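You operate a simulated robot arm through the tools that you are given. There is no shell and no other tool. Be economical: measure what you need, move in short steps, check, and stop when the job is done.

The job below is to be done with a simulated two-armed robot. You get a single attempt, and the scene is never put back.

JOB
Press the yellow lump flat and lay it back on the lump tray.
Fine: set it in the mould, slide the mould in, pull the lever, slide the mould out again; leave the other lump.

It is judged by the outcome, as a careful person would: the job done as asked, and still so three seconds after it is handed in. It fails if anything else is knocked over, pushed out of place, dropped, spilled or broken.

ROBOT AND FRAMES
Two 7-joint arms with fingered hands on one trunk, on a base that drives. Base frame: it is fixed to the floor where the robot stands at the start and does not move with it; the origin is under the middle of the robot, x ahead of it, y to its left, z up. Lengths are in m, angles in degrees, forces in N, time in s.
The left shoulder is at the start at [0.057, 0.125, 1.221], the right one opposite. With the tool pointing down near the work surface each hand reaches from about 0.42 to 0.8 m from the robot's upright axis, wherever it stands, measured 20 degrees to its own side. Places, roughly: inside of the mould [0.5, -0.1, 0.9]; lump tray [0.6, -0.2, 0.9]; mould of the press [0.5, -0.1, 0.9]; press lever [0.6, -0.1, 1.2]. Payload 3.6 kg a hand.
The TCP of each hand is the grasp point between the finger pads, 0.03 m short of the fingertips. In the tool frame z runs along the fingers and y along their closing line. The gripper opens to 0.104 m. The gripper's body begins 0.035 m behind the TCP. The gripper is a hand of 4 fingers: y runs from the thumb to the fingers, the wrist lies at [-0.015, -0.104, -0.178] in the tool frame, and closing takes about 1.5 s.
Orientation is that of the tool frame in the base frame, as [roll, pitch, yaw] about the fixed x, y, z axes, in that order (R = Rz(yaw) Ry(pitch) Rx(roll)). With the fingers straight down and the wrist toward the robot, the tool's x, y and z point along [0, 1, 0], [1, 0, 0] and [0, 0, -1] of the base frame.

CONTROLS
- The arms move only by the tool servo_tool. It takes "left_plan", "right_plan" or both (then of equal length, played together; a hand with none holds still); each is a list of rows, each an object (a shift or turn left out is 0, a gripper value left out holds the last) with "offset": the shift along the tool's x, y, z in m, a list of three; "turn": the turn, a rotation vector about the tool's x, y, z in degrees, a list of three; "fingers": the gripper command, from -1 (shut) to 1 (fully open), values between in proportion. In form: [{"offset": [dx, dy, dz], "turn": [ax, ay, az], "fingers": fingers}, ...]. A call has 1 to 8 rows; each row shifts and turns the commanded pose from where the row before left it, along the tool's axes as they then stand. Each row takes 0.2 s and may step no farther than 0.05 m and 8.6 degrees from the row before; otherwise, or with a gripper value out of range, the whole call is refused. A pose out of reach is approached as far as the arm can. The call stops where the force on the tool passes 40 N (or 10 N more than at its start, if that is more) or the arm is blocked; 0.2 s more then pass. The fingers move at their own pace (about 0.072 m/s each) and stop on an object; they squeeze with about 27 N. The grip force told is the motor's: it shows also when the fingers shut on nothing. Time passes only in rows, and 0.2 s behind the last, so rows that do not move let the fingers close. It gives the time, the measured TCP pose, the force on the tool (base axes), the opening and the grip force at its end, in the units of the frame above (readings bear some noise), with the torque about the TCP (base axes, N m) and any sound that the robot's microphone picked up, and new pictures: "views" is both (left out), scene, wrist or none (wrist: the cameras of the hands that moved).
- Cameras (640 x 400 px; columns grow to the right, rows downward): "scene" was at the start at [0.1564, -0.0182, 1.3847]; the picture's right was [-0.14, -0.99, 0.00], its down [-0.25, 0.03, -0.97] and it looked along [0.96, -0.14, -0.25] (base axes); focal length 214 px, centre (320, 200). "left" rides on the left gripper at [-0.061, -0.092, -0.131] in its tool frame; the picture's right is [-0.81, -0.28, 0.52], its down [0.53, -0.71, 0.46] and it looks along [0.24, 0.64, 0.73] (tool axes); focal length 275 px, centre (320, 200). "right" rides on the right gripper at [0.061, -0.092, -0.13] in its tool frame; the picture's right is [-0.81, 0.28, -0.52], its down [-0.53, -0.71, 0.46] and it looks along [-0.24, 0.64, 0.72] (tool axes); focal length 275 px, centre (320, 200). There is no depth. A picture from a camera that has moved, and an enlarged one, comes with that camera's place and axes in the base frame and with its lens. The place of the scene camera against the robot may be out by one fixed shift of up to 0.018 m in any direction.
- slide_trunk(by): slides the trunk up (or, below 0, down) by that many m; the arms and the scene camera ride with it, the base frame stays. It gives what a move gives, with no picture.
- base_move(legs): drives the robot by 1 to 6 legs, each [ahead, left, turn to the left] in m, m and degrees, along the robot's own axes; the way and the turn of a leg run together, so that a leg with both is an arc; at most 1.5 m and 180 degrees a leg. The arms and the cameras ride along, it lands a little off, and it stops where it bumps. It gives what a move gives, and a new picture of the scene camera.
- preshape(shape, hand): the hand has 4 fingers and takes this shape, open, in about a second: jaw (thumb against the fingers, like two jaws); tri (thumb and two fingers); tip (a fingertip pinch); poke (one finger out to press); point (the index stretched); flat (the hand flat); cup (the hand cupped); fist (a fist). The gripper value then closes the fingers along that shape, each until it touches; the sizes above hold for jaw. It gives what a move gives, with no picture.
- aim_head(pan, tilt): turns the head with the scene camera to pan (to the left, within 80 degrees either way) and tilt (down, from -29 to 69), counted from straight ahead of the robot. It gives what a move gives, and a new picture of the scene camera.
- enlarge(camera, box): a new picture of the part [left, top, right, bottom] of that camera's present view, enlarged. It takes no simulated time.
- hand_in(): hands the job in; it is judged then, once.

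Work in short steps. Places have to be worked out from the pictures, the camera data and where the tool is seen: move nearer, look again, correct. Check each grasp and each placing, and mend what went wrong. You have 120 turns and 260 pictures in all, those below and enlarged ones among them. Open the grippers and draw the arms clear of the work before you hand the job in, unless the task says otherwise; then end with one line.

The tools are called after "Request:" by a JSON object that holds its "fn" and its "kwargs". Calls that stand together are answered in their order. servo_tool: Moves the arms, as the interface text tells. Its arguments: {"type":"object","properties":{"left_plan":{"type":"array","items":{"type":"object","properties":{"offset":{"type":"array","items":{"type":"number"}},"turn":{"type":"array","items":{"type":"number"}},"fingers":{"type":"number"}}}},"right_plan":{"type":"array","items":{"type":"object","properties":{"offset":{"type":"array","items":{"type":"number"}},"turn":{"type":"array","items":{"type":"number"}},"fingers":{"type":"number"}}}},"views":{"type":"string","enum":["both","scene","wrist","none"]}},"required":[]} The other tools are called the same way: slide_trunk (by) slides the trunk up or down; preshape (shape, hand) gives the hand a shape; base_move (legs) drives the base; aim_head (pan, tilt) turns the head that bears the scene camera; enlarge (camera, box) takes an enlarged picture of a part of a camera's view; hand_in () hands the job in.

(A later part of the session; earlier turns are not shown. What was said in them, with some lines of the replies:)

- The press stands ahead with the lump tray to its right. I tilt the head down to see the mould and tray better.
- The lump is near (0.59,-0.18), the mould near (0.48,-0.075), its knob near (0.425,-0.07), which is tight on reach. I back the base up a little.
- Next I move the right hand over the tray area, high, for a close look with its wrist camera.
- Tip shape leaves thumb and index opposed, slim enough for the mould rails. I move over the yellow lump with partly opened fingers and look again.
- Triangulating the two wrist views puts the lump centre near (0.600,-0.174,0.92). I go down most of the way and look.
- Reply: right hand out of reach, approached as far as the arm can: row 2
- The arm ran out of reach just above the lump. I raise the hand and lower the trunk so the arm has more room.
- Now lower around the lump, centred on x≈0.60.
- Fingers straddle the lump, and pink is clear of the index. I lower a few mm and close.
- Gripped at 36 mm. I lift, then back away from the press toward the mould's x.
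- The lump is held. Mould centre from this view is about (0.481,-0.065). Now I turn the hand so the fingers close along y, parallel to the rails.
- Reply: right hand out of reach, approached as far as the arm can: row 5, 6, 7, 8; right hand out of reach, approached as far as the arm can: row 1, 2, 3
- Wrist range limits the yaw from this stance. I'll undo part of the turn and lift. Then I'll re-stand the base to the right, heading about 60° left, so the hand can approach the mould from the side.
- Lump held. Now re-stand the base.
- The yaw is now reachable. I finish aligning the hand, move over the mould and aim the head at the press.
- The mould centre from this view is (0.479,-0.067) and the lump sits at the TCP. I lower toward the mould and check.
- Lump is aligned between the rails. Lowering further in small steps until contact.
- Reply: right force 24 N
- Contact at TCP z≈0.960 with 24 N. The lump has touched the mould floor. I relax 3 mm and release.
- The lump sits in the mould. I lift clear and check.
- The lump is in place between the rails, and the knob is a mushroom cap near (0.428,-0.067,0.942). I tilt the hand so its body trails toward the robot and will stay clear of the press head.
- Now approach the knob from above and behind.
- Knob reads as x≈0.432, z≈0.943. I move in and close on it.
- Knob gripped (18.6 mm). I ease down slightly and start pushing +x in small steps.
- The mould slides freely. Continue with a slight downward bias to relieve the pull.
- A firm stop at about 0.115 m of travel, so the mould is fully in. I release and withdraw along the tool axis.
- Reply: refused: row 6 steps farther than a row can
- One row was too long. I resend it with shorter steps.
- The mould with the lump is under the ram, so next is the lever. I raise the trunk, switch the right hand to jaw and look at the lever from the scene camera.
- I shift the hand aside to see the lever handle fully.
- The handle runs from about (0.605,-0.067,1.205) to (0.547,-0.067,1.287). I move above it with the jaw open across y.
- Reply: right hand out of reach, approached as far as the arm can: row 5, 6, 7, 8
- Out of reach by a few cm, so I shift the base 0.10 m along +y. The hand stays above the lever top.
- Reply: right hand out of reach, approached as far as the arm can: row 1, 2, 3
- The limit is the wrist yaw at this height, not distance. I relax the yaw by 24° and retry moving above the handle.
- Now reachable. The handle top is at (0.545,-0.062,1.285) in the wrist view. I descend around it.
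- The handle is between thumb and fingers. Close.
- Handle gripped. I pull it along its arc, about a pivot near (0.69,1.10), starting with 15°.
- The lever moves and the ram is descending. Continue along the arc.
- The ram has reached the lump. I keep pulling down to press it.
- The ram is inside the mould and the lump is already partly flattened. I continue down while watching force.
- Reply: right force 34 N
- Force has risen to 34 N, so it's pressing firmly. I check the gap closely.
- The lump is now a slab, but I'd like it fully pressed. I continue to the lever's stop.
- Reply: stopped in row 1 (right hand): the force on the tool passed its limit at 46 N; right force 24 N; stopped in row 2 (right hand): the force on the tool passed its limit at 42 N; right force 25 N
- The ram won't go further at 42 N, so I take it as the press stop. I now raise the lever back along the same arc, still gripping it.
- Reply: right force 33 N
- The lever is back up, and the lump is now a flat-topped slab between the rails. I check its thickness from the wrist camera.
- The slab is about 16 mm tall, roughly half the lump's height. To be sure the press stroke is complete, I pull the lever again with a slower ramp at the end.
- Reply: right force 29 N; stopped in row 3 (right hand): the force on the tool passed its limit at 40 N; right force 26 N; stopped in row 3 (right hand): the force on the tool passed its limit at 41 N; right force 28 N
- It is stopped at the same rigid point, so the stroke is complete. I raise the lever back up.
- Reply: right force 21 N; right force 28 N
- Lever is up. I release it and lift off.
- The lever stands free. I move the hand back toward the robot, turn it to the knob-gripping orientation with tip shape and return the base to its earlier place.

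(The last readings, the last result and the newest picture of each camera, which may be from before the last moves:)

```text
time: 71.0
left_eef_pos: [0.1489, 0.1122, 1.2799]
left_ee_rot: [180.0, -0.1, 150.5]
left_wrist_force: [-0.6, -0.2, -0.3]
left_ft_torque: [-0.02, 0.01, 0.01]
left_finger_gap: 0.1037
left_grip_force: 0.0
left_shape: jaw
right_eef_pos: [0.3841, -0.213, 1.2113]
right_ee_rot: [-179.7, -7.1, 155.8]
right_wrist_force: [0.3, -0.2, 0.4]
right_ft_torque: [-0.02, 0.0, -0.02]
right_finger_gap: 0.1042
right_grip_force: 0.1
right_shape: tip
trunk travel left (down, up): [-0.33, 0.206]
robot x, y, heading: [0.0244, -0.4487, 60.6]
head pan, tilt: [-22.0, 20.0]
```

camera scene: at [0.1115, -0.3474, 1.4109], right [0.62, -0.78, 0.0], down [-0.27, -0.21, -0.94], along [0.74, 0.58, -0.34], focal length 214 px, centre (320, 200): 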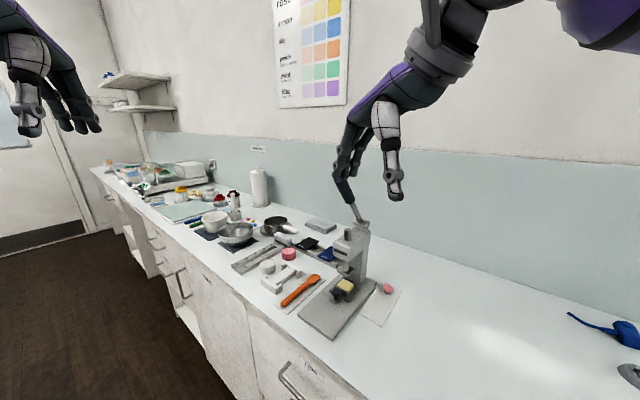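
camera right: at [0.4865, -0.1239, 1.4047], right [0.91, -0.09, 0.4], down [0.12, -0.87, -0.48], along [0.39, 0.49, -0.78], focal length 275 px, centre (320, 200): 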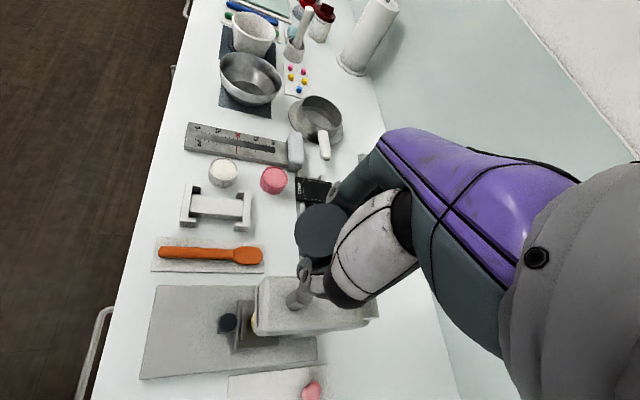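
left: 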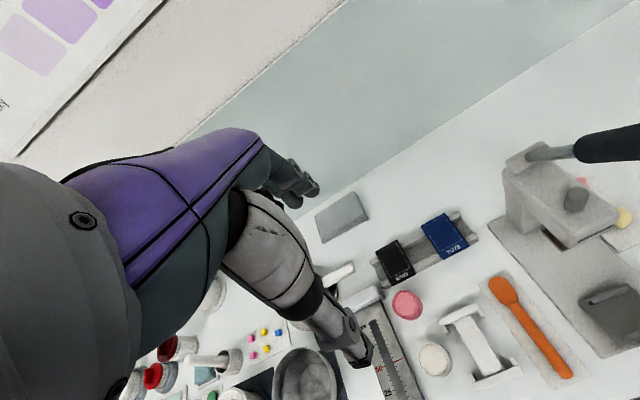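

Request:
{"fn": "servo_tool", "kwargs": {"right_plan": [{"offset": [0, 0.04, 0], "turn": [0, 0, -8], "fingers": 0.2}, {"offset": [0, 0.04, 0], "turn": [0, 0, -8]}, {"offset": [0, 0.04, 0], "turn": [0, 0, -8]}, {"offset": [0, 0, 0.04], "turn": [0, -7.8, 0]}, {"offset": [0, 0, 0.04], "turn": [0, -7.8, 0]}, {"offset": [0, 0, 0.035], "turn": [0, -7.8, 0]}, {"offset": [0, 0, 0.03], "turn": [0, -7.8, 0]}, {"turn": [0, -7.5, 0]}], "views": "wrist"}}

Request:
{"fn": "aim_head", "kwargs": {"pan": -22, "tilt": 40}}

```text
time: 72.8
left_eef_pos: [0.1487, 0.1152, 1.2796]
left_ee_rot: [-179.8, 0.1, 150.5]
left_wrist_force: [-0.7, 0.4, 0.7]
left_ft_torque: [-0.03, 0.01, 0.0]
left_finger_gap: 0.1037
left_grip_force: 0.1
left_shape: jaw
right_eef_pos: [0.4279, -0.0914, 1.0691]
right_ee_rot: [176.8, 32.1, 177.9]
right_wrist_force: [0.4, -1.5, 0.0]
right_ft_torque: [-0.03, -0.01, 0.01]
right_finger_gap: 0.0627
right_grip_force: 0.0
right_shape: tip
trunk travel left (down, up): [-0.33, 0.206]
robot x, y, heading: [0.0233, -0.4477, 60.2]
head pan, tilt: [-22.0, 20.0]
camera right: at [0.305, -0.1867, 1.1413], right [0.41, 0.23, 0.88], down [0.69, -0.71, -0.14], along [0.6, 0.66, -0.45], focal length 275 px, centre (320, 200)
```

right: 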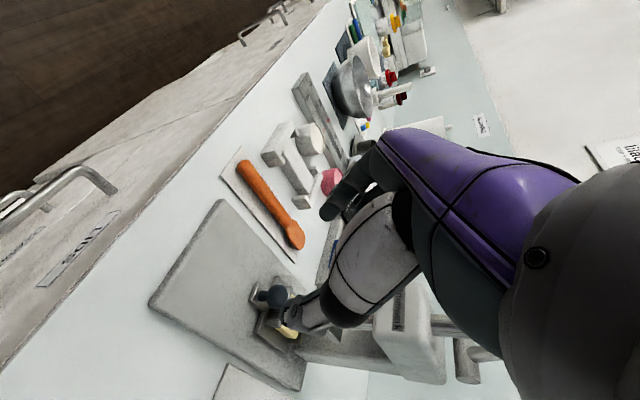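

```text
time: 73.6
left_eef_pos: [0.1489, 0.1124, 1.2784]
left_ee_rot: [-179.9, 0.0, 150.4]
left_wrist_force: [-0.2, 0.6, -0.1]
left_ft_torque: [-0.02, -0.01, 0.0]
left_finger_gap: 0.1036
left_grip_force: 0.1
left_shape: jaw
right_eef_pos: [0.4279, -0.0924, 1.0682]
right_ee_rot: [176.8, 32.0, 177.9]
right_wrist_force: [-0.6, 0.8, -0.9]
right_ft_torque: [0.01, 0.0, 0.01]
right_finger_gap: 0.0629
right_grip_force: 0.1
right_shape: tip
trunk travel left (down, up): [-0.33, 0.206]
robot x, y, heading: [0.02, -0.4496, 60.6]
head pan, tilt: [-22.0, 40.0]
camera scene: at [0.1318, -0.3058, 1.2182], right [0.62, -0.78, 0.0], down [-0.5, -0.4, -0.77], along [0.6, 0.48, -0.64], focal length 214 px, centre (320, 200)
```

scene: 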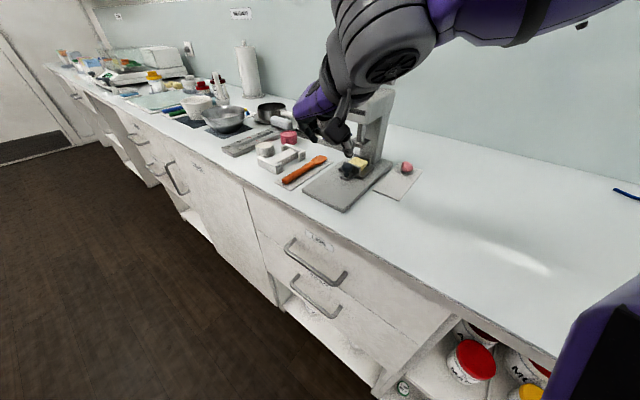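

Request:
{"fn": "servo_tool", "kwargs": {"right_plan": [{"offset": [-0.011, 0.008, 0.034], "turn": [3.8, 0, 0]}, {"offset": [-0.011, 0.008, 0.034]}, {"offset": [-0.011, 0.008, 0.025]}], "views": "none"}}

Request:
{"fn": "enlarge", "kwargs": {"camera": "scene", "box": [310, 120, 400, 200]}}

Request:
{"fn": "enlarge", "kwargs": {"camera": "right", "box": [200, 200, 400, 360]}}

```text
time: 74.4
left_eef_pos: [0.1497, 0.1143, 1.2783]
left_ee_rot: [-179.9, 0.1, 150.4]
left_wrist_force: [0.2, 0.1, -0.1]
left_ft_torque: [-0.04, -0.01, 0.02]
left_finger_gap: 0.1036
left_grip_force: 0.0
left_shape: jaw
right_eef_pos: [0.5046, -0.0685, 1.007]
right_ee_rot: [-179.3, 32.2, 178.0]
right_wrist_force: [0.3, -0.2, 0.4]
right_ft_torque: [0.03, 0.02, 0.01]
right_finger_gap: 0.0626
right_grip_force: 0.1
right_shape: tip
trunk travel left (down, up): [-0.33, 0.206]
robot x, y, heading: [0.0202, -0.4516, 60.5]
head pan, tilt: [-22.0, 40.0]
```

```text
5.00 times, centred on (355, 160) of scene
camera zoom: at [0.1322, -0.3053, 1.218], right [0.62, -0.78, 0.0], down [-0.5, -0.4, -0.77], along [0.6, 0.48, -0.64], focal length 1072 px, centre (145, 400)
```

zoom: 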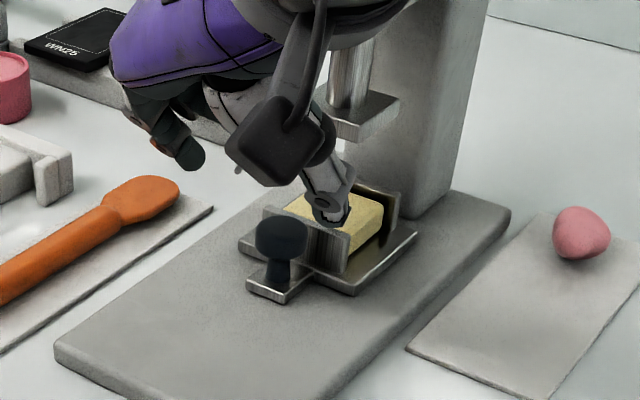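

```text
2.50 times, centred on (300, 280) of right
camera zoom: at [0.3797, -0.1556, 1.0858], right [0.42, 0.27, 0.87], down [0.66, -0.74, -0.1], along [0.62, 0.61, -0.49], focal length 688 px, centre (370, 0)
```

zoom: 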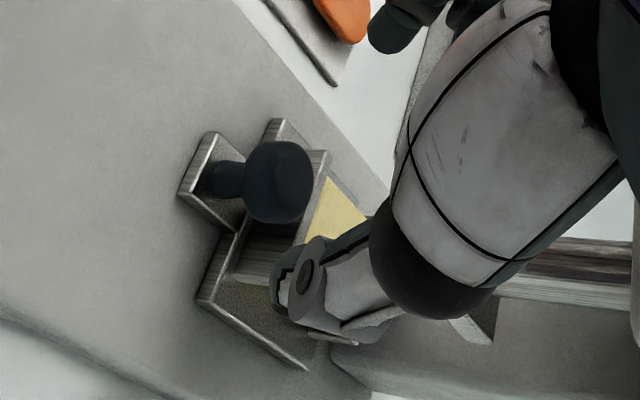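

Request:
{"fn": "servo_tool", "kwargs": {"right_plan": [{"offset": [0, 0.0015, 0.022]}, {"offset": [-0.001, 0, 0.022]}, {"offset": [0, 0, 0.0175]}, {"fingers": -0.3}, {"fingers": -1}, {"fingers": -1}, {"fingers": -1}], "views": "none"}}

Request:
{"fn": "enlarge", "kwargs": {"camera": "right", "box": [200, 200, 400, 360]}}

```text
time: 76.0
left_eef_pos: [0.1496, 0.1149, 1.2787]
left_ee_rot: [-179.9, 0.0, 150.3]
left_wrist_force: [-0.1, -0.7, 0.0]
left_ft_torque: [0.0, -0.02, -0.02]
left_finger_gap: 0.104
left_grip_force: 0.1
left_shape: jaw
right_eef_pos: [0.5398, -0.071, 0.9562]
right_ee_rot: [-179.3, 32.0, 178.0]
right_wrist_force: [1.0, 0.2, -6.1]
right_ft_torque: [-0.08, 0.06, 0.01]
right_finger_gap: 0.0193
right_grip_force: 26.8
right_shape: tip
trunk travel left (down, up): [-0.33, 0.206]
robot x, y, heading: [0.0232, -0.4521, 60.5]
head pan, tilt: [-22.0, 40.0]
```

```text
2.50 times, centred on (300, 280) of right
camera zoom: at [0.4152, -0.1569, 1.0357], right [0.42, 0.27, 0.87], down [0.66, -0.74, -0.1], along [0.62, 0.61, -0.49], focal length 688 px, centre (370, 0)
```

zoom: 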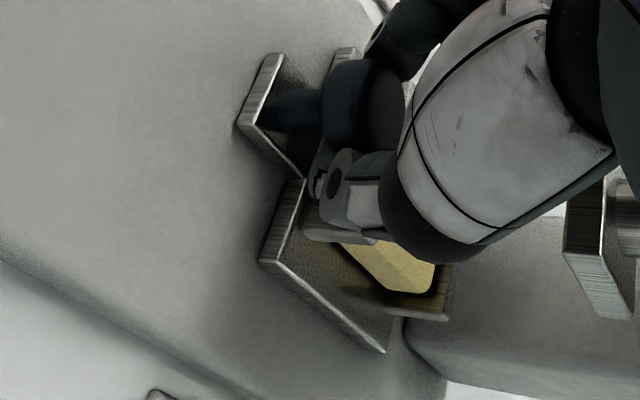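

Knob gripped. I pull the mould out along −x.

Request:
{"fn": "servo_tool", "kwargs": {"right_plan": [{"offset": [0.0085, -0.0003, -0.0053]}, {"offset": [0.0127, -0.0005, -0.0079]}, {"offset": [0.0127, -0.0005, -0.0079]}, {"offset": [0.0127, -0.0005, -0.0079]}, {"offset": [0.0127, -0.0005, -0.0079]}, {"offset": [0.0127, -0.0005, -0.0079]}], "views": "none"}}

Request:
{"fn": "enlarge", "kwargs": {"camera": "scene", "box": [300, 120, 400, 210]}}

```text
time: 77.4
left_eef_pos: [0.1497, 0.1136, 1.2788]
left_ee_rot: [-180.0, 0.1, 150.4]
left_wrist_force: [0.0, -0.5, 0.1]
left_ft_torque: [-0.01, 0.08, 0.01]
left_finger_gap: 0.1038
left_grip_force: 0.0
left_shape: jaw
right_eef_pos: [0.4555, -0.0698, 0.9564]
right_ee_rot: [-179.3, 32.1, 177.9]
right_wrist_force: [1.8, -5.0, -7.3]
right_ft_torque: [-0.18, 0.04, -0.05]
right_finger_gap: 0.0192
right_grip_force: 26.9
right_shape: tip
trunk travel left (down, up): [-0.33, 0.206]
robot x, y, heading: [0.0193, -0.4473, 60.4]
head pan, tilt: [-22.0, 40.0]
```

```text
4.44 times, centred on (350, 165) of scene
camera zoom: at [0.1322, -0.3059, 1.2181], right [0.62, -0.78, 0.0], down [-0.5, -0.4, -0.77], along [0.6, 0.48, -0.64], focal length 953 px, centre (187, 356)
```

zoom: 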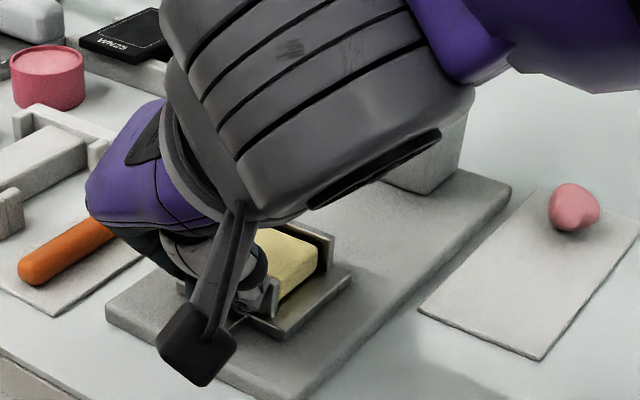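

Request:
{"fn": "servo_tool", "kwargs": {"right_plan": [{"offset": [0.0127, -0.0005, -0.0079]}, {"offset": [0.0085, -0.0003, -0.0053]}, {"offset": [0.0055, -0.0003, -0.0034]}, {"offset": [0.001, 0, -0.0006]}], "views": "none"}}

Request:
{"fn": "enlarge", "kwargs": {"camera": "scene", "box": [300, 120, 400, 210]}}

```text
time: 78.4
left_eef_pos: [0.1508, 0.1134, 1.2798]
left_ee_rot: [-179.9, 0.0, 150.3]
left_wrist_force: [-0.3, -0.2, -0.8]
left_ft_torque: [0.01, 0.02, 0.01]
left_finger_gap: 0.1035
left_grip_force: 0.0
left_shape: jaw
right_eef_pos: [0.4263, -0.0692, 0.9567]
right_ee_rot: [-179.5, 32.3, 177.6]
right_wrist_force: [16.6, -5.0, -5.6]
right_ft_torque: [-0.08, -0.16, -0.18]
right_finger_gap: 0.0184
right_grip_force: 26.7
right_shape: tip
trunk travel left (down, up): [-0.33, 0.206]
robot x, y, heading: [0.0218, -0.4517, 60.6]
head pan, tilt: [-22.0, 40.0]
```

```text
4.44 times, centred on (350, 165) of scene
camera zoom: at [0.1343, -0.306, 1.2179], right [0.62, -0.78, 0.0], down [-0.51, -0.4, -0.77], along [0.6, 0.48, -0.64], focal length 953 px, centre (187, 356)
```

zoom: 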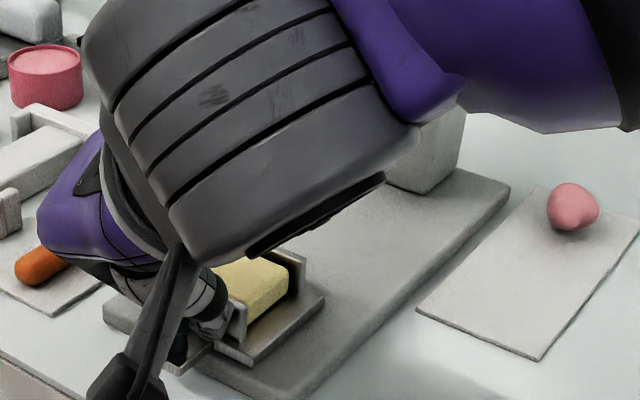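

The outward stop is reached. I release the knob and back off, then inspect the slab.

Request:
{"fn": "servo_tool", "kwargs": {"right_plan": [{"fingers": 0.0}, {"fingers": 0.2}, {"fingers": 0.2}, {"offset": [0, 0, -0.03]}, {"offset": [0, 0, -0.04]}, {"offset": [0, -0.01, -0.04]}], "views": "wrist"}}

Request:
{"fn": "enlarge", "kwargs": {"camera": "scene", "box": [300, 140, 380, 220]}}

Request:
{"fn": "enlarge", "kwargs": {"camera": "right", "box": [180, 190, 340, 320]}}

```text
time: 79.8
left_eef_pos: [0.1493, 0.1137, 1.2795]
left_ee_rot: [-179.9, 0.1, 150.5]
left_wrist_force: [0.0, -0.7, -0.1]
left_ft_torque: [-0.02, 0.01, 0.04]
left_finger_gap: 0.1037
left_grip_force: 0.0
left_shape: jaw
right_eef_pos: [0.364, -0.0764, 1.0483]
right_ee_rot: [-179.4, 32.1, 178.0]
right_wrist_force: [0.0, -0.3, 0.0]
right_ft_torque: [0.0, -0.01, 0.0]
right_finger_gap: 0.0625
right_grip_force: 0.0
right_shape: tip
trunk travel left (down, up): [-0.33, 0.206]
robot x, y, heading: [0.0243, -0.4521, 60.2]
head pan, tilt: [-22.0, 40.0]
camera right: at [0.2385, -0.1628, 1.1278], right [0.42, 0.27, 0.87], down [0.66, -0.74, -0.1], along [0.62, 0.62, -0.49], focal length 275 px, centre (320, 200)
```

right: 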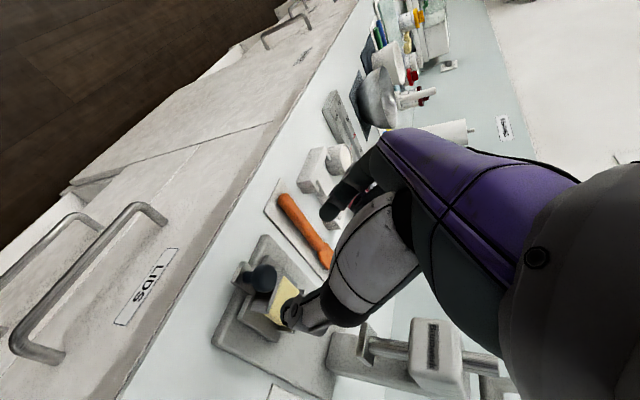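

```text
5.00 times, centred on (340, 180) of scene
camera zoom: at [0.1312, -0.3064, 1.2182], right [0.62, -0.78, 0.0], down [-0.5, -0.4, -0.77], along [0.6, 0.48, -0.64], focal length 1072 px, centre (220, 300)
```

zoom: 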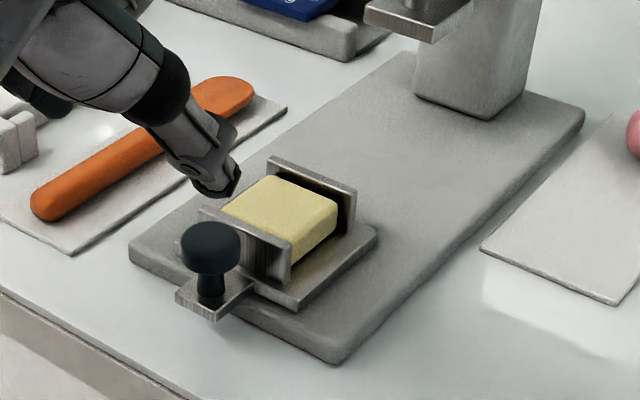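

```text
3.08 times, centred on (260, 255) of right
camera zoom: at [0.2385, -0.1628, 1.1278], right [0.42, 0.27, 0.87], down [0.66, -0.74, -0.1], along [0.62, 0.62, -0.49], focal length 847 px, centre (505, 31)
```

zoom: 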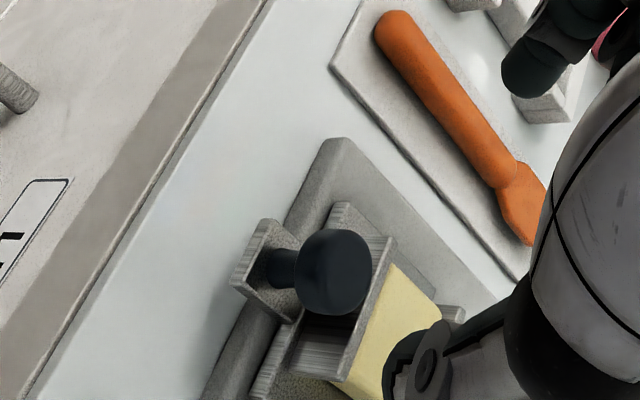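

A neat flat tablet. I bring the hand vertical over the mould again, to grip the tablet on its open y-sides.

Request:
{"fn": "servo_tool", "kwargs": {"right_plan": [{"turn": [0, 8, 0], "fingers": 0.5}, {"turn": [0, 8, 0]}, {"turn": [0, 8, 0]}, {"turn": [0, 8, -2]}, {"offset": [-0.04, 0.005, 0]}, {"offset": [-0.04, 0.004, 0]}, {"offset": [-0.035, 0, 0]}], "views": "wrist"}}

Request:
{"fn": "enlarge", "kwargs": {"camera": "right", "box": [160, 190, 340, 350]}}

```text
time: 81.4
left_eef_pos: [0.1497, 0.1143, 1.2794]
left_ee_rot: [-179.8, -0.1, 150.4]
left_wrist_force: [0.0, 0.0, 0.1]
left_ft_torque: [-0.02, 0.01, 0.01]
left_finger_gap: 0.1039
left_grip_force: 0.0
left_shape: jaw
right_eef_pos: [0.4795, -0.0682, 1.0485]
right_ee_rot: [-179.3, 0.0, 179.6]
right_wrist_force: [-0.2, -0.3, 0.2]
right_ft_torque: [0.0, 0.04, -0.01]
right_finger_gap: 0.0779
right_grip_force: 0.0
right_shape: tip
trunk travel left (down, up): [-0.33, 0.206]
robot x, y, heading: [0.0214, -0.4507, 60.2]
head pan, tilt: [-22.0, 40.0]
camera right: at [0.4182, -0.1591, 1.1796], right [0.81, 0.28, 0.51], down [0.53, -0.72, -0.45], along [0.25, 0.63, -0.73], focal length 275 px, centre (320, 200)
```

right: 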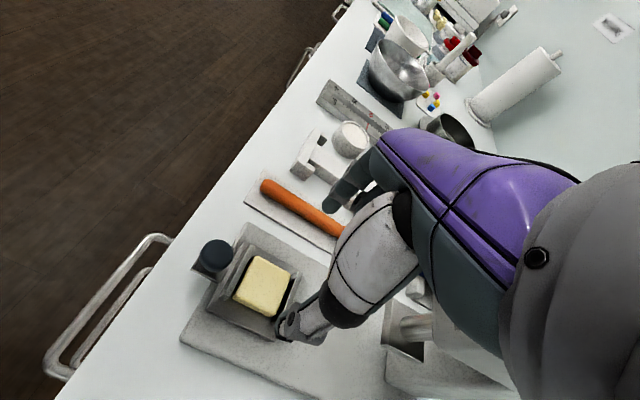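

```text
2.50 times, centred on (250, 270) of right
camera zoom: at [0.4182, -0.1591, 1.1796], right [0.81, 0.28, 0.51], down [0.53, -0.72, -0.45], along [0.25, 0.63, -0.73], focal length 688 px, centre (495, 25)
```

zoom: 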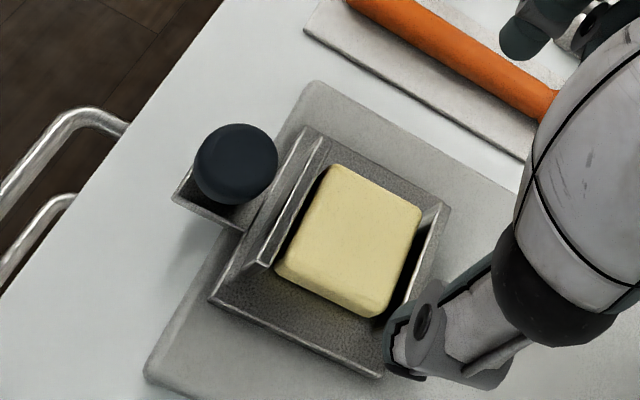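

The tablet measures about 38×41 mm, centred at (0.479,-0.073). I lower over it.

Request:
{"fn": "servo_tool", "kwargs": {"right_plan": [{"offset": [0, -0.004, 0.03]}, {"offset": [0, 0, 0.03]}, {"offset": [0, 0, 0.015]}, {"offset": [0, 0, 0.012]}], "views": "none"}}

Request:
{"fn": "enlarge", "kwargs": {"camera": "scene", "box": [310, 140, 390, 220]}}

Request:
{"fn": "enlarge", "kwargs": {"camera": "right", "box": [200, 190, 380, 350]}}

```text
time: 82.4
left_eef_pos: [0.1501, 0.1135, 1.2786]
left_ee_rot: [-179.9, 0.0, 150.5]
left_wrist_force: [-0.1, 1.0, -0.3]
left_ft_torque: [-0.01, -0.01, -0.01]
left_finger_gap: 0.1038
left_grip_force: 0.1
left_shape: jaw
right_eef_pos: [0.4796, -0.074, 0.9603]
right_ee_rot: [-179.2, 0.2, 179.6]
right_wrist_force: [0.6, 0.0, -0.2]
right_ft_torque: [0.03, -0.03, 0.01]
right_finger_gap: 0.0777
right_grip_force: 0.0
right_shape: tip
trunk travel left (down, up): [-0.33, 0.206]
robot x, y, heading: [0.0214, -0.4486, 60.3]
head pan, tilt: [-22.0, 40.0]
```

```text
5.00 times, centred on (350, 180) of scene
camera zoom: at [0.132, -0.3058, 1.2181], right [0.62, -0.78, 0.0], down [-0.5, -0.4, -0.77], along [0.6, 0.48, -0.64], focal length 1072 px, centre (170, 300)
```

zoom: 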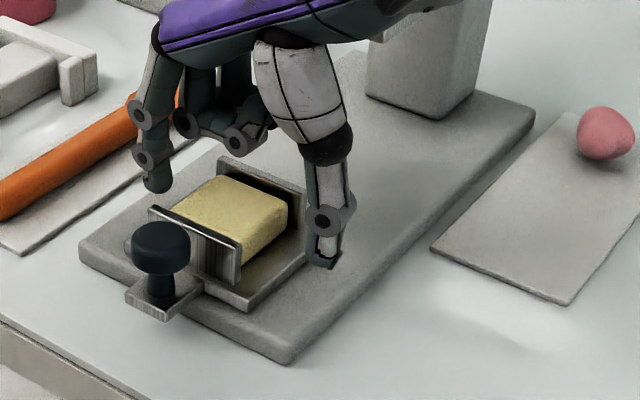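

```text
2.50 times, centred on (290, 270) of right
camera zoom: at [0.4165, -0.1643, 1.0922], right [0.81, 0.28, 0.52], down [0.53, -0.72, -0.45], along [0.25, 0.63, -0.73], focal length 688 px, centre (395, 25)
```

zoom: 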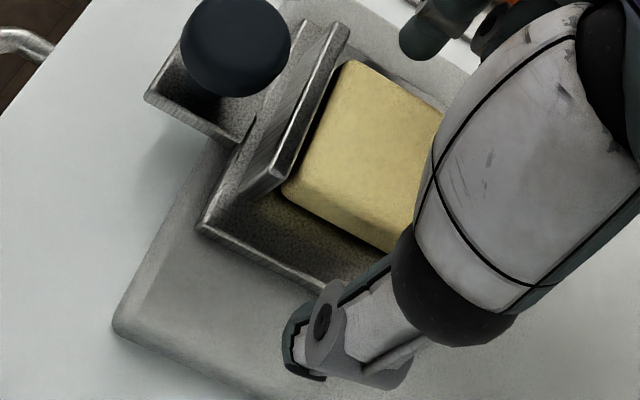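

Fingers straddle the tablet on both open sides. Close.

Request:
{"fn": "servo_tool", "kwargs": {"right_plan": [{"fingers": 0.0}, {"fingers": -0.3}, {"fingers": -1}, {"fingers": -1}, {"fingers": -1}], "views": "none"}}

Request:
{"fn": "enlarge", "kwargs": {"camera": "scene", "box": [310, 140, 390, 220]}}

```text
time: 83.6
left_eef_pos: [0.149, 0.1137, 1.2786]
left_ee_rot: [-179.9, 0.0, 150.4]
left_wrist_force: [0.2, 0.7, 0.8]
left_ft_torque: [0.0, -0.01, -0.03]
left_finger_gap: 0.1037
left_grip_force: 0.1
left_shape: jaw
right_eef_pos: [0.4781, -0.0736, 0.9615]
right_ee_rot: [-179.3, 0.1, 179.6]
right_wrist_force: [0.2, 0.2, -0.3]
right_ft_torque: [0.02, 0.02, 0.0]
right_finger_gap: 0.0363
right_grip_force: 26.7
right_shape: tip
trunk travel left (down, up): [-0.33, 0.206]
robot x, y, heading: [0.0202, -0.4499, 60.2]
head pan, tilt: [-22.0, 40.0]
```

```text
5.00 times, centred on (350, 180) of scene
camera zoom: at [0.1319, -0.3058, 1.2181], right [0.62, -0.78, 0.0], down [-0.5, -0.4, -0.77], along [0.6, 0.48, -0.64], focal length 1072 px, centre (170, 300)
```

zoom: 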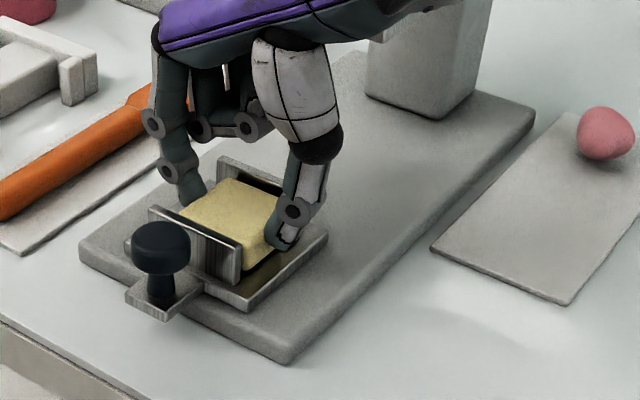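

Gripped at 36 mm. Lift and check.

Request:
{"fn": "servo_tool", "kwargs": {"right_plan": [{"offset": [0, 0, -0.01]}, {"offset": [0, 0, -0.02]}, {"offset": [0, 0, -0.04]}, {"offset": [0, 0, -0.03]}], "views": "none"}}

Request:
{"fn": "enlarge", "kwargs": {"camera": "scene", "box": [300, 110, 420, 220]}}

Request:
{"fn": "enlarge", "kwargs": {"camera": "right", "box": [180, 190, 420, 390]}}

```text
time: 84.6
left_eef_pos: [0.1498, 0.1131, 1.2787]
left_ee_rot: [-179.9, 0.0, 150.4]
left_wrist_force: [-0.1, 0.0, 0.2]
left_ft_torque: [-0.04, 0.0, 0.0]
left_finger_gap: 0.1037
left_grip_force: 0.0
left_shape: jaw
right_eef_pos: [0.4778, -0.0703, 1.061]
right_ee_rot: [-179.2, -0.1, 179.5]
right_wrist_force: [-0.2, -1.0, -0.1]
right_ft_torque: [-0.03, -0.01, 0.0]
right_finger_gap: 0.0362
right_grip_force: 27.2
right_shape: tip
trunk travel left (down, up): [-0.33, 0.206]
robot x, y, heading: [0.0214, -0.4482, 60.5]
head pan, tilt: [-22.0, 40.0]
```

```text
3.64 times, centred on (360, 165) of scene
camera zoom: at [0.1317, -0.3059, 1.2181], right [0.62, -0.78, 0.0], down [-0.5, -0.4, -0.77], along [0.6, 0.48, -0.64], focal length 780 px, centre (174, 327)
```

zoom: 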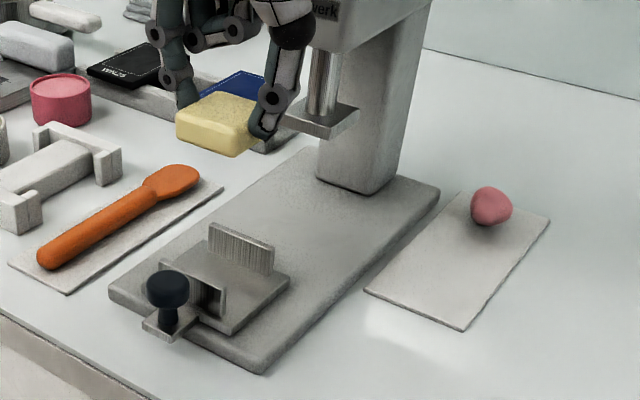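

```text
2.00 times, centred on (300, 290) of right
camera zoom: at [0.4162, -0.1609, 1.1929], right [0.81, 0.28, 0.51], down [0.53, -0.72, -0.45], along [0.25, 0.63, -0.73], focal length 551 px, centre (360, 20)
```

zoom: 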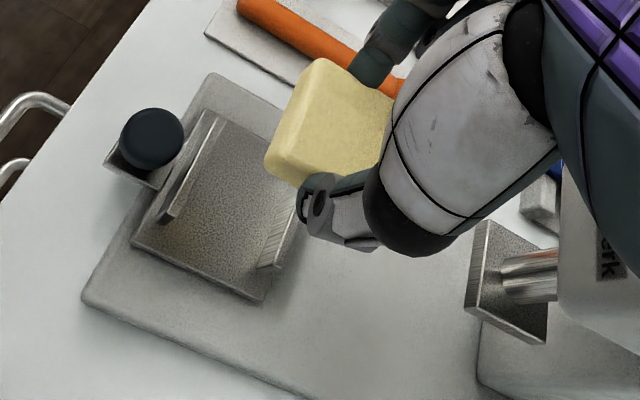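

The tablet came out cleanly and the mould stayed put. The tray centre line is near y=-0.177 and the free front half is around x=0.588. I move there, staying right of the press.

Request:
{"fn": "servo_tool", "kwargs": {"right_plan": [{"offset": [0, -0.036, 0]}, {"offset": [0, -0.036, 0]}, {"offset": [0, -0.035, 0]}, {"offset": [-0.04, 0, 0]}, {"offset": [-0.04, 0, 0]}, {"offset": [-0.03, 0, 0.02]}], "views": "wrist"}}

Request:
{"fn": "enlarge", "kwargs": {"camera": "scene", "box": [320, 90, 460, 220]}}

```text
time: 86.0
left_eef_pos: [0.1499, 0.115, 1.2785]
left_ee_rot: [-179.9, 0.0, 150.4]
left_wrist_force: [-0.3, 0.1, 0.0]
left_ft_torque: [0.0, 0.0, -0.02]
left_finger_gap: 0.1039
left_grip_force: 0.0
left_shape: jaw
right_eef_pos: [0.5121, -0.1705, 1.0572]
right_ee_rot: [-179.5, 0.0, 179.5]
right_wrist_force: [0.1, 1.1, -0.2]
right_ft_torque: [-0.02, 0.0, -0.01]
right_finger_gap: 0.036
right_grip_force: 26.9
right_shape: tip
right hand out of reach, approached as far as the arm can: row 4, 5, 6
trunk travel left (down, up): [-0.33, 0.206]
robot x, y, heading: [0.0214, -0.4475, 60.3]
head pan, tilt: [-22.0, 40.0]
camera right: at [0.4491, -0.2607, 1.1883], right [0.81, 0.27, 0.52], down [0.53, -0.72, -0.45], along [0.25, 0.63, -0.73], focal length 275 px, centre (320, 200)
```

right: 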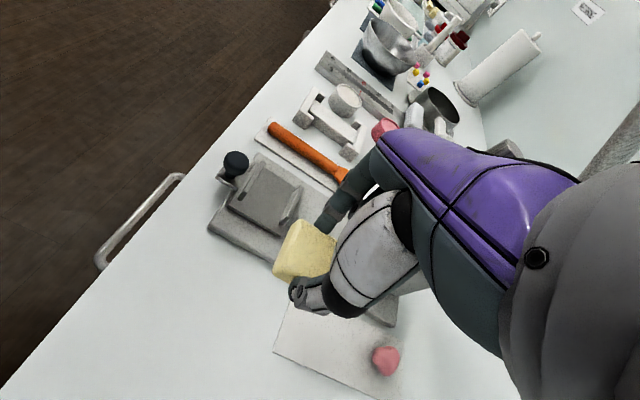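

```text
3.08 times, centred on (390, 155) of scene
camera zoom: at [0.1324, -0.3053, 1.218], right [0.62, -0.78, 0.0], down [-0.5, -0.4, -0.77], along [0.6, 0.47, -0.64], focal length 660 px, centre (105, 338)
```

zoom: 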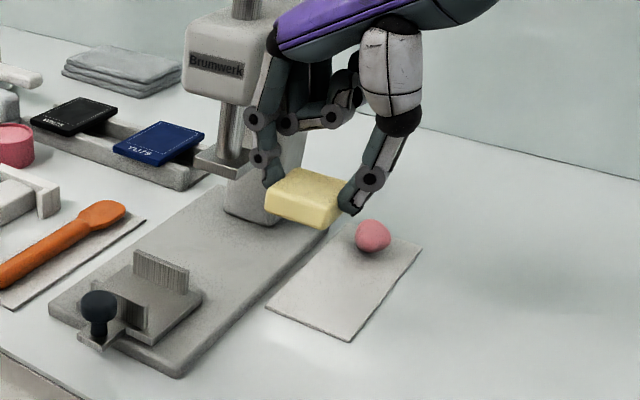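

Reach is limited at this yaw again. I relax the yaw by 24°, which the tray has room for, and continue.

Request:
{"fn": "servo_tool", "kwargs": {"right_plan": [{"turn": [0, 0, 8]}, {"turn": [0, 0, 8]}, {"turn": [0, 0, 8]}, {"offset": [-0.027, 0.007, 0]}, {"offset": [-0.027, 0.007, 0]}, {"offset": [-0.015, 0.004, 0]}], "views": "wrist"}}

Request:
{"fn": "enlarge", "kwargs": {"camera": "scene", "box": [320, 90, 460, 220]}}

```text
time: 87.4
left_eef_pos: [0.1496, 0.1136, 1.2798]
left_ee_rot: [-180.0, 0.0, 150.4]
left_wrist_force: [-0.2, 0.0, 0.1]
left_ft_torque: [0.0, 0.02, 0.0]
left_finger_gap: 0.1037
left_grip_force: 0.1
left_shape: jaw
right_eef_pos: [0.5813, -0.1817, 1.0589]
right_ee_rot: [-179.4, 0.3, 155.7]
right_wrist_force: [0.1, 0.1, 0.1]
right_ft_torque: [-0.02, -0.02, 0.01]
right_finger_gap: 0.0359
right_grip_force: 26.9
right_shape: tip
trunk travel left (down, up): [-0.33, 0.206]
robot x, y, heading: [0.0199, -0.4497, 60.4]
head pan, tilt: [-22.0, 40.0]
camera right: at [0.4877, -0.2395, 1.1902], right [0.85, -0.08, 0.52], down [0.19, -0.87, -0.44], along [0.49, 0.48, -0.73], focal length 275 px, centre (320, 200)
```

right: 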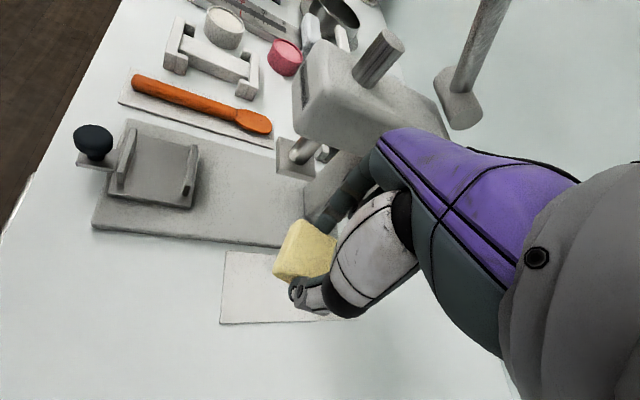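

```text
3.08 times, centred on (390, 155) of scene
camera zoom: at [0.1319, -0.3058, 1.2181], right [0.62, -0.78, 0.0], down [-0.5, -0.4, -0.77], along [0.6, 0.48, -0.64], focal length 660 px, centre (105, 338)
```

zoom: 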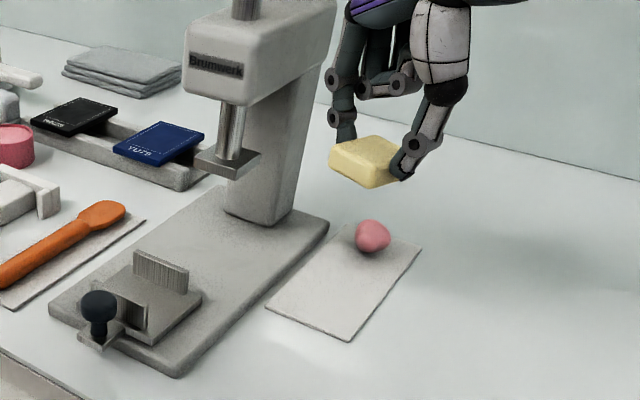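

Tray front edge is x≈0.556, centre line y≈-0.1745. I aim for (0.595,-0.1755) and lower to just above.

Request:
{"fn": "servo_tool", "kwargs": {"right_plan": [{"offset": [-0.0103, 0.0112, 0.03]}, {"offset": [0, 0, 0.03]}, {"offset": [0, 0, 0.03]}], "views": "wrist"}}

Request:
{"fn": "enlarge", "kwargs": {"camera": "scene", "box": [340, 110, 440, 210]}}

Request:
{"fn": "enlarge", "kwargs": {"camera": "right", "box": [200, 140, 420, 350]}}

```text
time: 88.2
left_eef_pos: [0.1492, 0.1142, 1.2793]
left_ee_rot: [-179.9, 0.0, 150.4]
left_wrist_force: [0.3, 0.3, -0.2]
left_ft_torque: [0.02, 0.0, 0.0]
left_finger_gap: 0.1038
left_grip_force: 0.1
left_shape: jaw
right_eef_pos: [0.5937, -0.1769, 0.9662]
right_ee_rot: [-179.5, 0.4, 155.6]
right_wrist_force: [0.2, 0.0, -0.1]
right_ft_torque: [0.0, -0.01, 0.03]
right_finger_gap: 0.0364
right_grip_force: 27.0
right_shape: tip
trunk travel left (down, up): [-0.33, 0.206]
robot x, y, heading: [0.0197, -0.4492, 60.2]
head pan, tilt: [-22.0, 40.0]
camera right: at [0.5, -0.2349, 1.097], right [0.85, -0.08, 0.52], down [0.19, -0.88, -0.44], along [0.49, 0.48, -0.73], focal length 275 px, centre (320, 200)
```

right: 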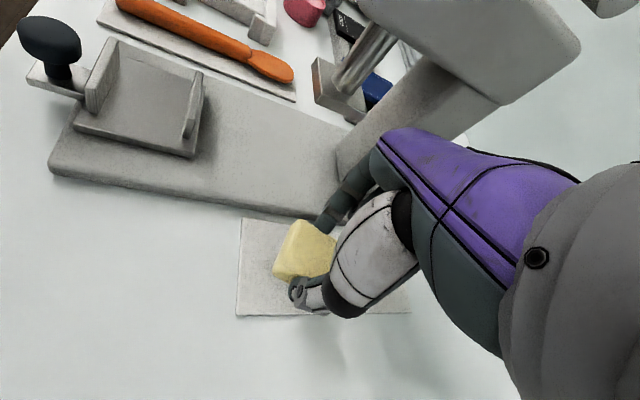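

```text
4.00 times, centred on (390, 160) of scene
camera zoom: at [0.1322, -0.3057, 1.218], right [0.62, -0.78, 0.0], down [-0.5, -0.4, -0.77], along [0.6, 0.48, -0.64], focal length 858 px, centre (40, 360)
```

zoom: 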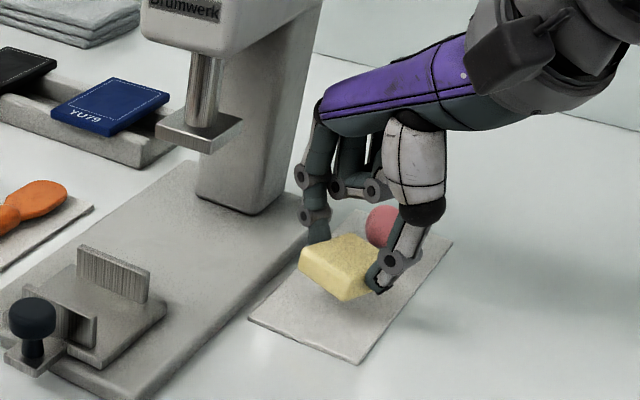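

```text
1.90 times, centred on (310, 245) of right
camera zoom: at [0.5, -0.2349, 1.097], right [0.85, -0.08, 0.52], down [0.19, -0.88, -0.44], along [0.49, 0.48, -0.73], focal length 524 px, centre (339, 114)
```

zoom: 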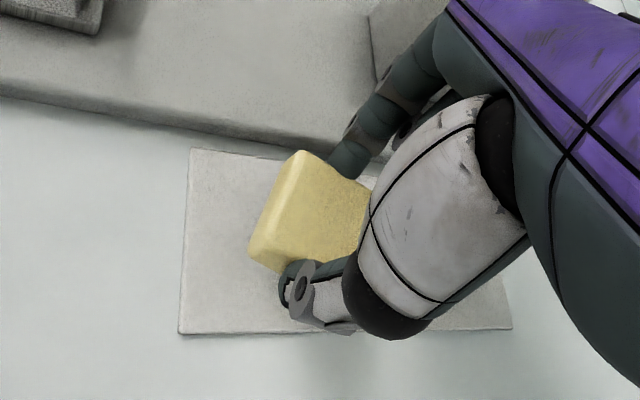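

Lined up on the tray with pink clear. I lower to contact.

Request:
{"fn": "servo_tool", "kwargs": {"right_plan": [{"offset": [0.003, 0.001, 0.01]}, {"offset": [0, 0, 0.008]}, {"offset": [0, 0, 0.003]}, {"offset": [0, 0, 0.002]}], "views": "none"}}

Request:
{"fn": "enlarge", "kwargs": {"camera": "scene", "box": [360, 130, 430, 200]}}

```text
time: 89.2
left_eef_pos: [0.1498, 0.1139, 1.2791]
left_ee_rot: [-179.9, 0.0, 150.4]
left_wrist_force: [0.1, -0.4, 1.4]
left_ft_torque: [0.01, 0.01, 0.01]
left_finger_gap: 0.1037
left_grip_force: 0.0
left_shape: jaw
right_eef_pos: [0.5932, -0.176, 0.9429]
right_ee_rot: [-179.3, 0.2, 155.7]
right_wrist_force: [-0.5, -0.2, -0.6]
right_ft_torque: [0.03, 0.02, 0.0]
right_finger_gap: 0.036
right_grip_force: 26.5
right_shape: tip
trunk travel left (down, up): [-0.33, 0.206]
robot x, y, heading: [0.0224, -0.4468, 60.5]
head pan, tilt: [-22.0, 40.0]
```

```text
5.71 times, centred on (395, 165) of scene
camera zoom: at [0.1319, -0.3058, 1.2181], right [0.62, -0.78, 0.0], down [-0.5, -0.4, -0.77], along [0.6, 0.48, -0.64], focal length 1226 px, centre (-109, 400)
```

zoom: 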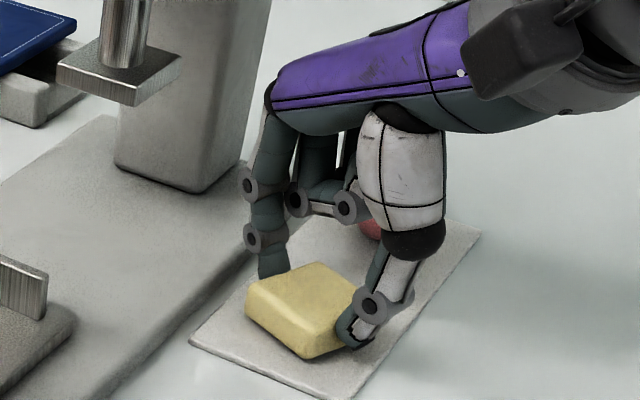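

No contact force yet, but it is very close. I continue in 1.5 mm steps.

Request:
{"fn": "servo_tool", "kwargs": {"right_plan": [{"offset": [0, 0, 0.0015]}, {"offset": [0, 0, 0.0015]}, {"offset": [0, 0, 0.0015]}], "views": "none"}}

```text
time: 90.0
left_eef_pos: [0.1474, 0.1123, 1.2797]
left_ee_rot: [179.9, 0.1, 150.5]
left_wrist_force: [-0.4, 0.3, -0.2]
left_ft_torque: [0.02, -0.02, 0.02]
left_finger_gap: 0.1038
left_grip_force: 0.1
left_shape: jaw
right_eef_pos: [0.5916, -0.1749, 0.9418]
right_ee_rot: [-179.6, 0.4, 155.6]
right_wrist_force: [-1.4, -0.2, 8.9]
right_ft_torque: [-0.03, 0.02, -0.01]
right_finger_gap: 0.0364
right_grip_force: 27.0
right_shape: tip
trunk travel left (down, up): [-0.33, 0.206]
robot x, y, heading: [0.0215, -0.4496, 60.5]
head pan, tilt: [-22.0, 40.0]
```

Contact at 9 N. I release with a small opening, then lift straight up.

Request:
{"fn": "servo_tool", "kwargs": {"right_plan": [{"offset": [0, 0, -0.001]}, {"fingers": -0.15}, {"fingers": 0.05}, {"fingers": 0.05}, {"offset": [0, 0, -0.02]}, {"offset": [0, 0, -0.04]}, {"offset": [0, 0, -0.045]}], "views": "wrist"}}

Request:
{"fn": "enlarge", "kwargs": {"camera": "scene", "box": [330, 110, 440, 210]}}

```text
time: 91.6
left_eef_pos: [0.148, 0.1123, 1.2787]
left_ee_rot: [179.9, 0.1, 150.4]
left_wrist_force: [-0.1, 0.2, 0.5]
left_ft_torque: [-0.01, -0.02, 0.0]
left_finger_gap: 0.1035
left_grip_force: 0.0
left_shape: jaw
right_eef_pos: [0.5919, -0.1773, 1.0471]
right_ee_rot: [-179.4, 0.3, 155.6]
right_wrist_force: [0.3, 0.5, 1.0]
right_ft_torque: [0.0, -0.02, 0.02]
right_finger_gap: 0.0542
right_grip_force: 0.0
right_shape: tip
trunk travel left (down, up): [-0.33, 0.206]
robot x, y, heading: [0.0257, -0.4492, 60.4]
head pan, tilt: [-22.0, 40.0]
camera right: at [0.4987, -0.2337, 1.1785], right [0.85, -0.08, 0.52], down [0.19, -0.88, -0.44], along [0.49, 0.48, -0.73], focal length 275 px, centre (320, 200)
```

right: 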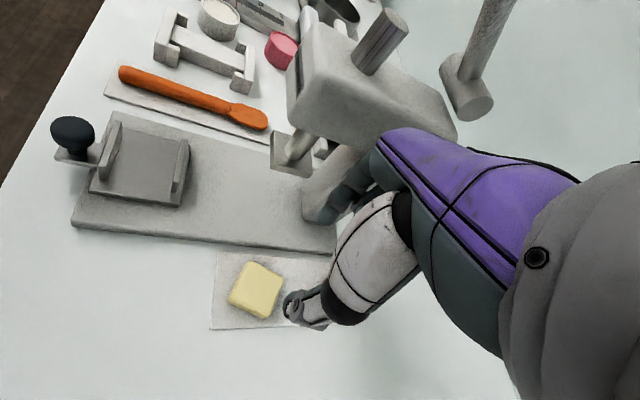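

```text
4.00 times, centred on (385, 160) of scene
camera zoom: at [0.1314, -0.3059, 1.2182], right [0.62, -0.78, 0.0], down [-0.5, -0.4, -0.77], along [0.6, 0.48, -0.64], focal length 858 px, centre (60, 360)
```

zoom: 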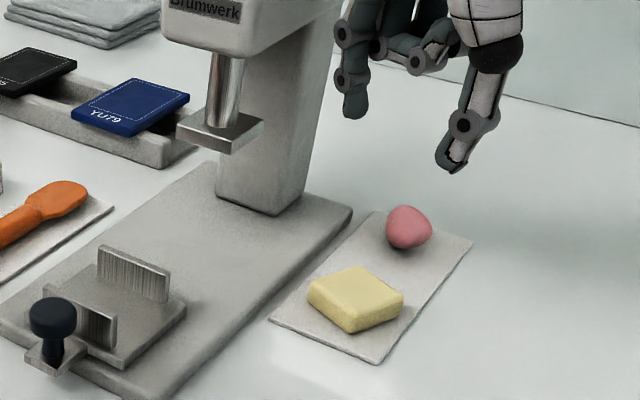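

The flat tablet rests on the tray and pink is untouched. I open the hand, draw the arm clear and take a last look.

Request:
{"fn": "servo_tool", "kwargs": {"right_plan": [{"offset": [0, 0, -0.045], "fingers": 1}, {"offset": [0, 0, -0.045]}, {"offset": [0.03, -0.035, 0]}, {"offset": [0.03, -0.035, 0]}, {"offset": [0.03, -0.035, 0]}, {"offset": [0.03, -0.035, 0]}], "views": "scene"}}

Request:
{"fn": "enlarge", "kwargs": {"camera": "scene", "box": [260, 40, 440, 220]}}

```text
time: 93.0
left_eef_pos: [0.1481, 0.114, 1.2793]
left_ee_rot: [180.0, 0.0, 150.4]
left_wrist_force: [-0.2, 0.5, -0.3]
left_ft_torque: [0.01, 0.01, 0.0]
left_finger_gap: 0.1037
left_grip_force: 0.1
left_shape: jaw
right_eef_pos: [0.4233, -0.2514, 1.1362]
right_ee_rot: [-179.5, 0.4, 155.5]
right_wrist_force: [0.0, 0.2, 0.1]
right_ft_torque: [-0.01, -0.05, 0.03]
right_finger_gap: 0.1035
right_grip_force: 0.1
right_shape: tip
trunk travel left (down, up): [-0.33, 0.206]
robot x, y, heading: [0.0238, -0.4506, 60.3]
head pan, tilt: [-22.0, 40.0]
camera scene: at [0.1313, -0.3062, 1.2182], right [0.62, -0.78, 0.0], down [-0.5, -0.4, -0.77], along [0.6, 0.48, -0.64], focal length 214 px, centre (320, 200)
```

scene: 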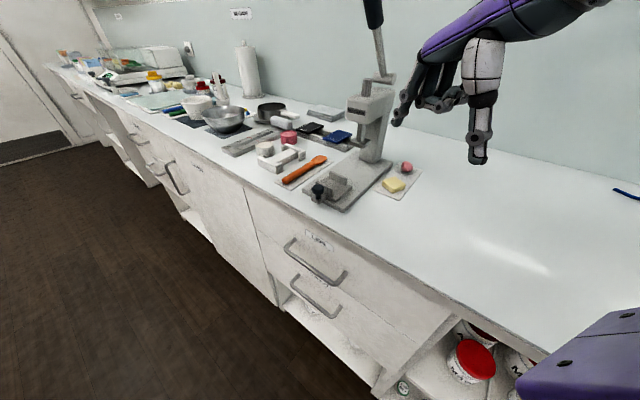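

```text
2.22 times, centred on (350, 130) of scene
camera zoom: at [0.1313, -0.3062, 1.2182], right [0.62, -0.78, 0.0], down [-0.5, -0.4, -0.77], along [0.6, 0.48, -0.64], focal length 477 px, centre (253, 356)
```

zoom: 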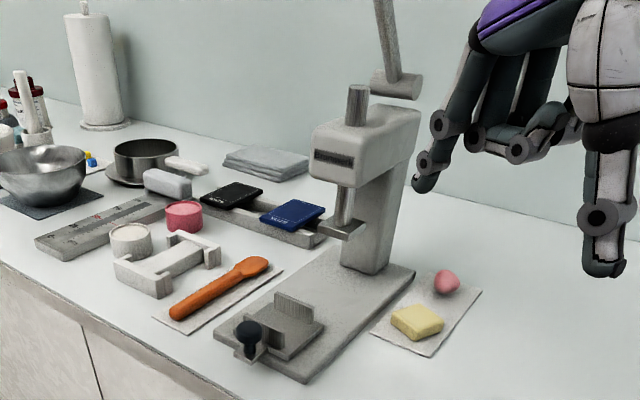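

Everything is in place: tablet on the tray, mould out, lever up, pink lump untouched, arms clear with hands open. I hand the job in.

Request:
{"fn": "hand_in", "kwargs": {}}

```text
The job is handed in.
```

The yellow lump is pressed into a flat tablet, roughly 4 cm across and 1–1.5 cm thick, and lies on the lump tray; the mould is out, the lever is up, and the pink lump was left alone.
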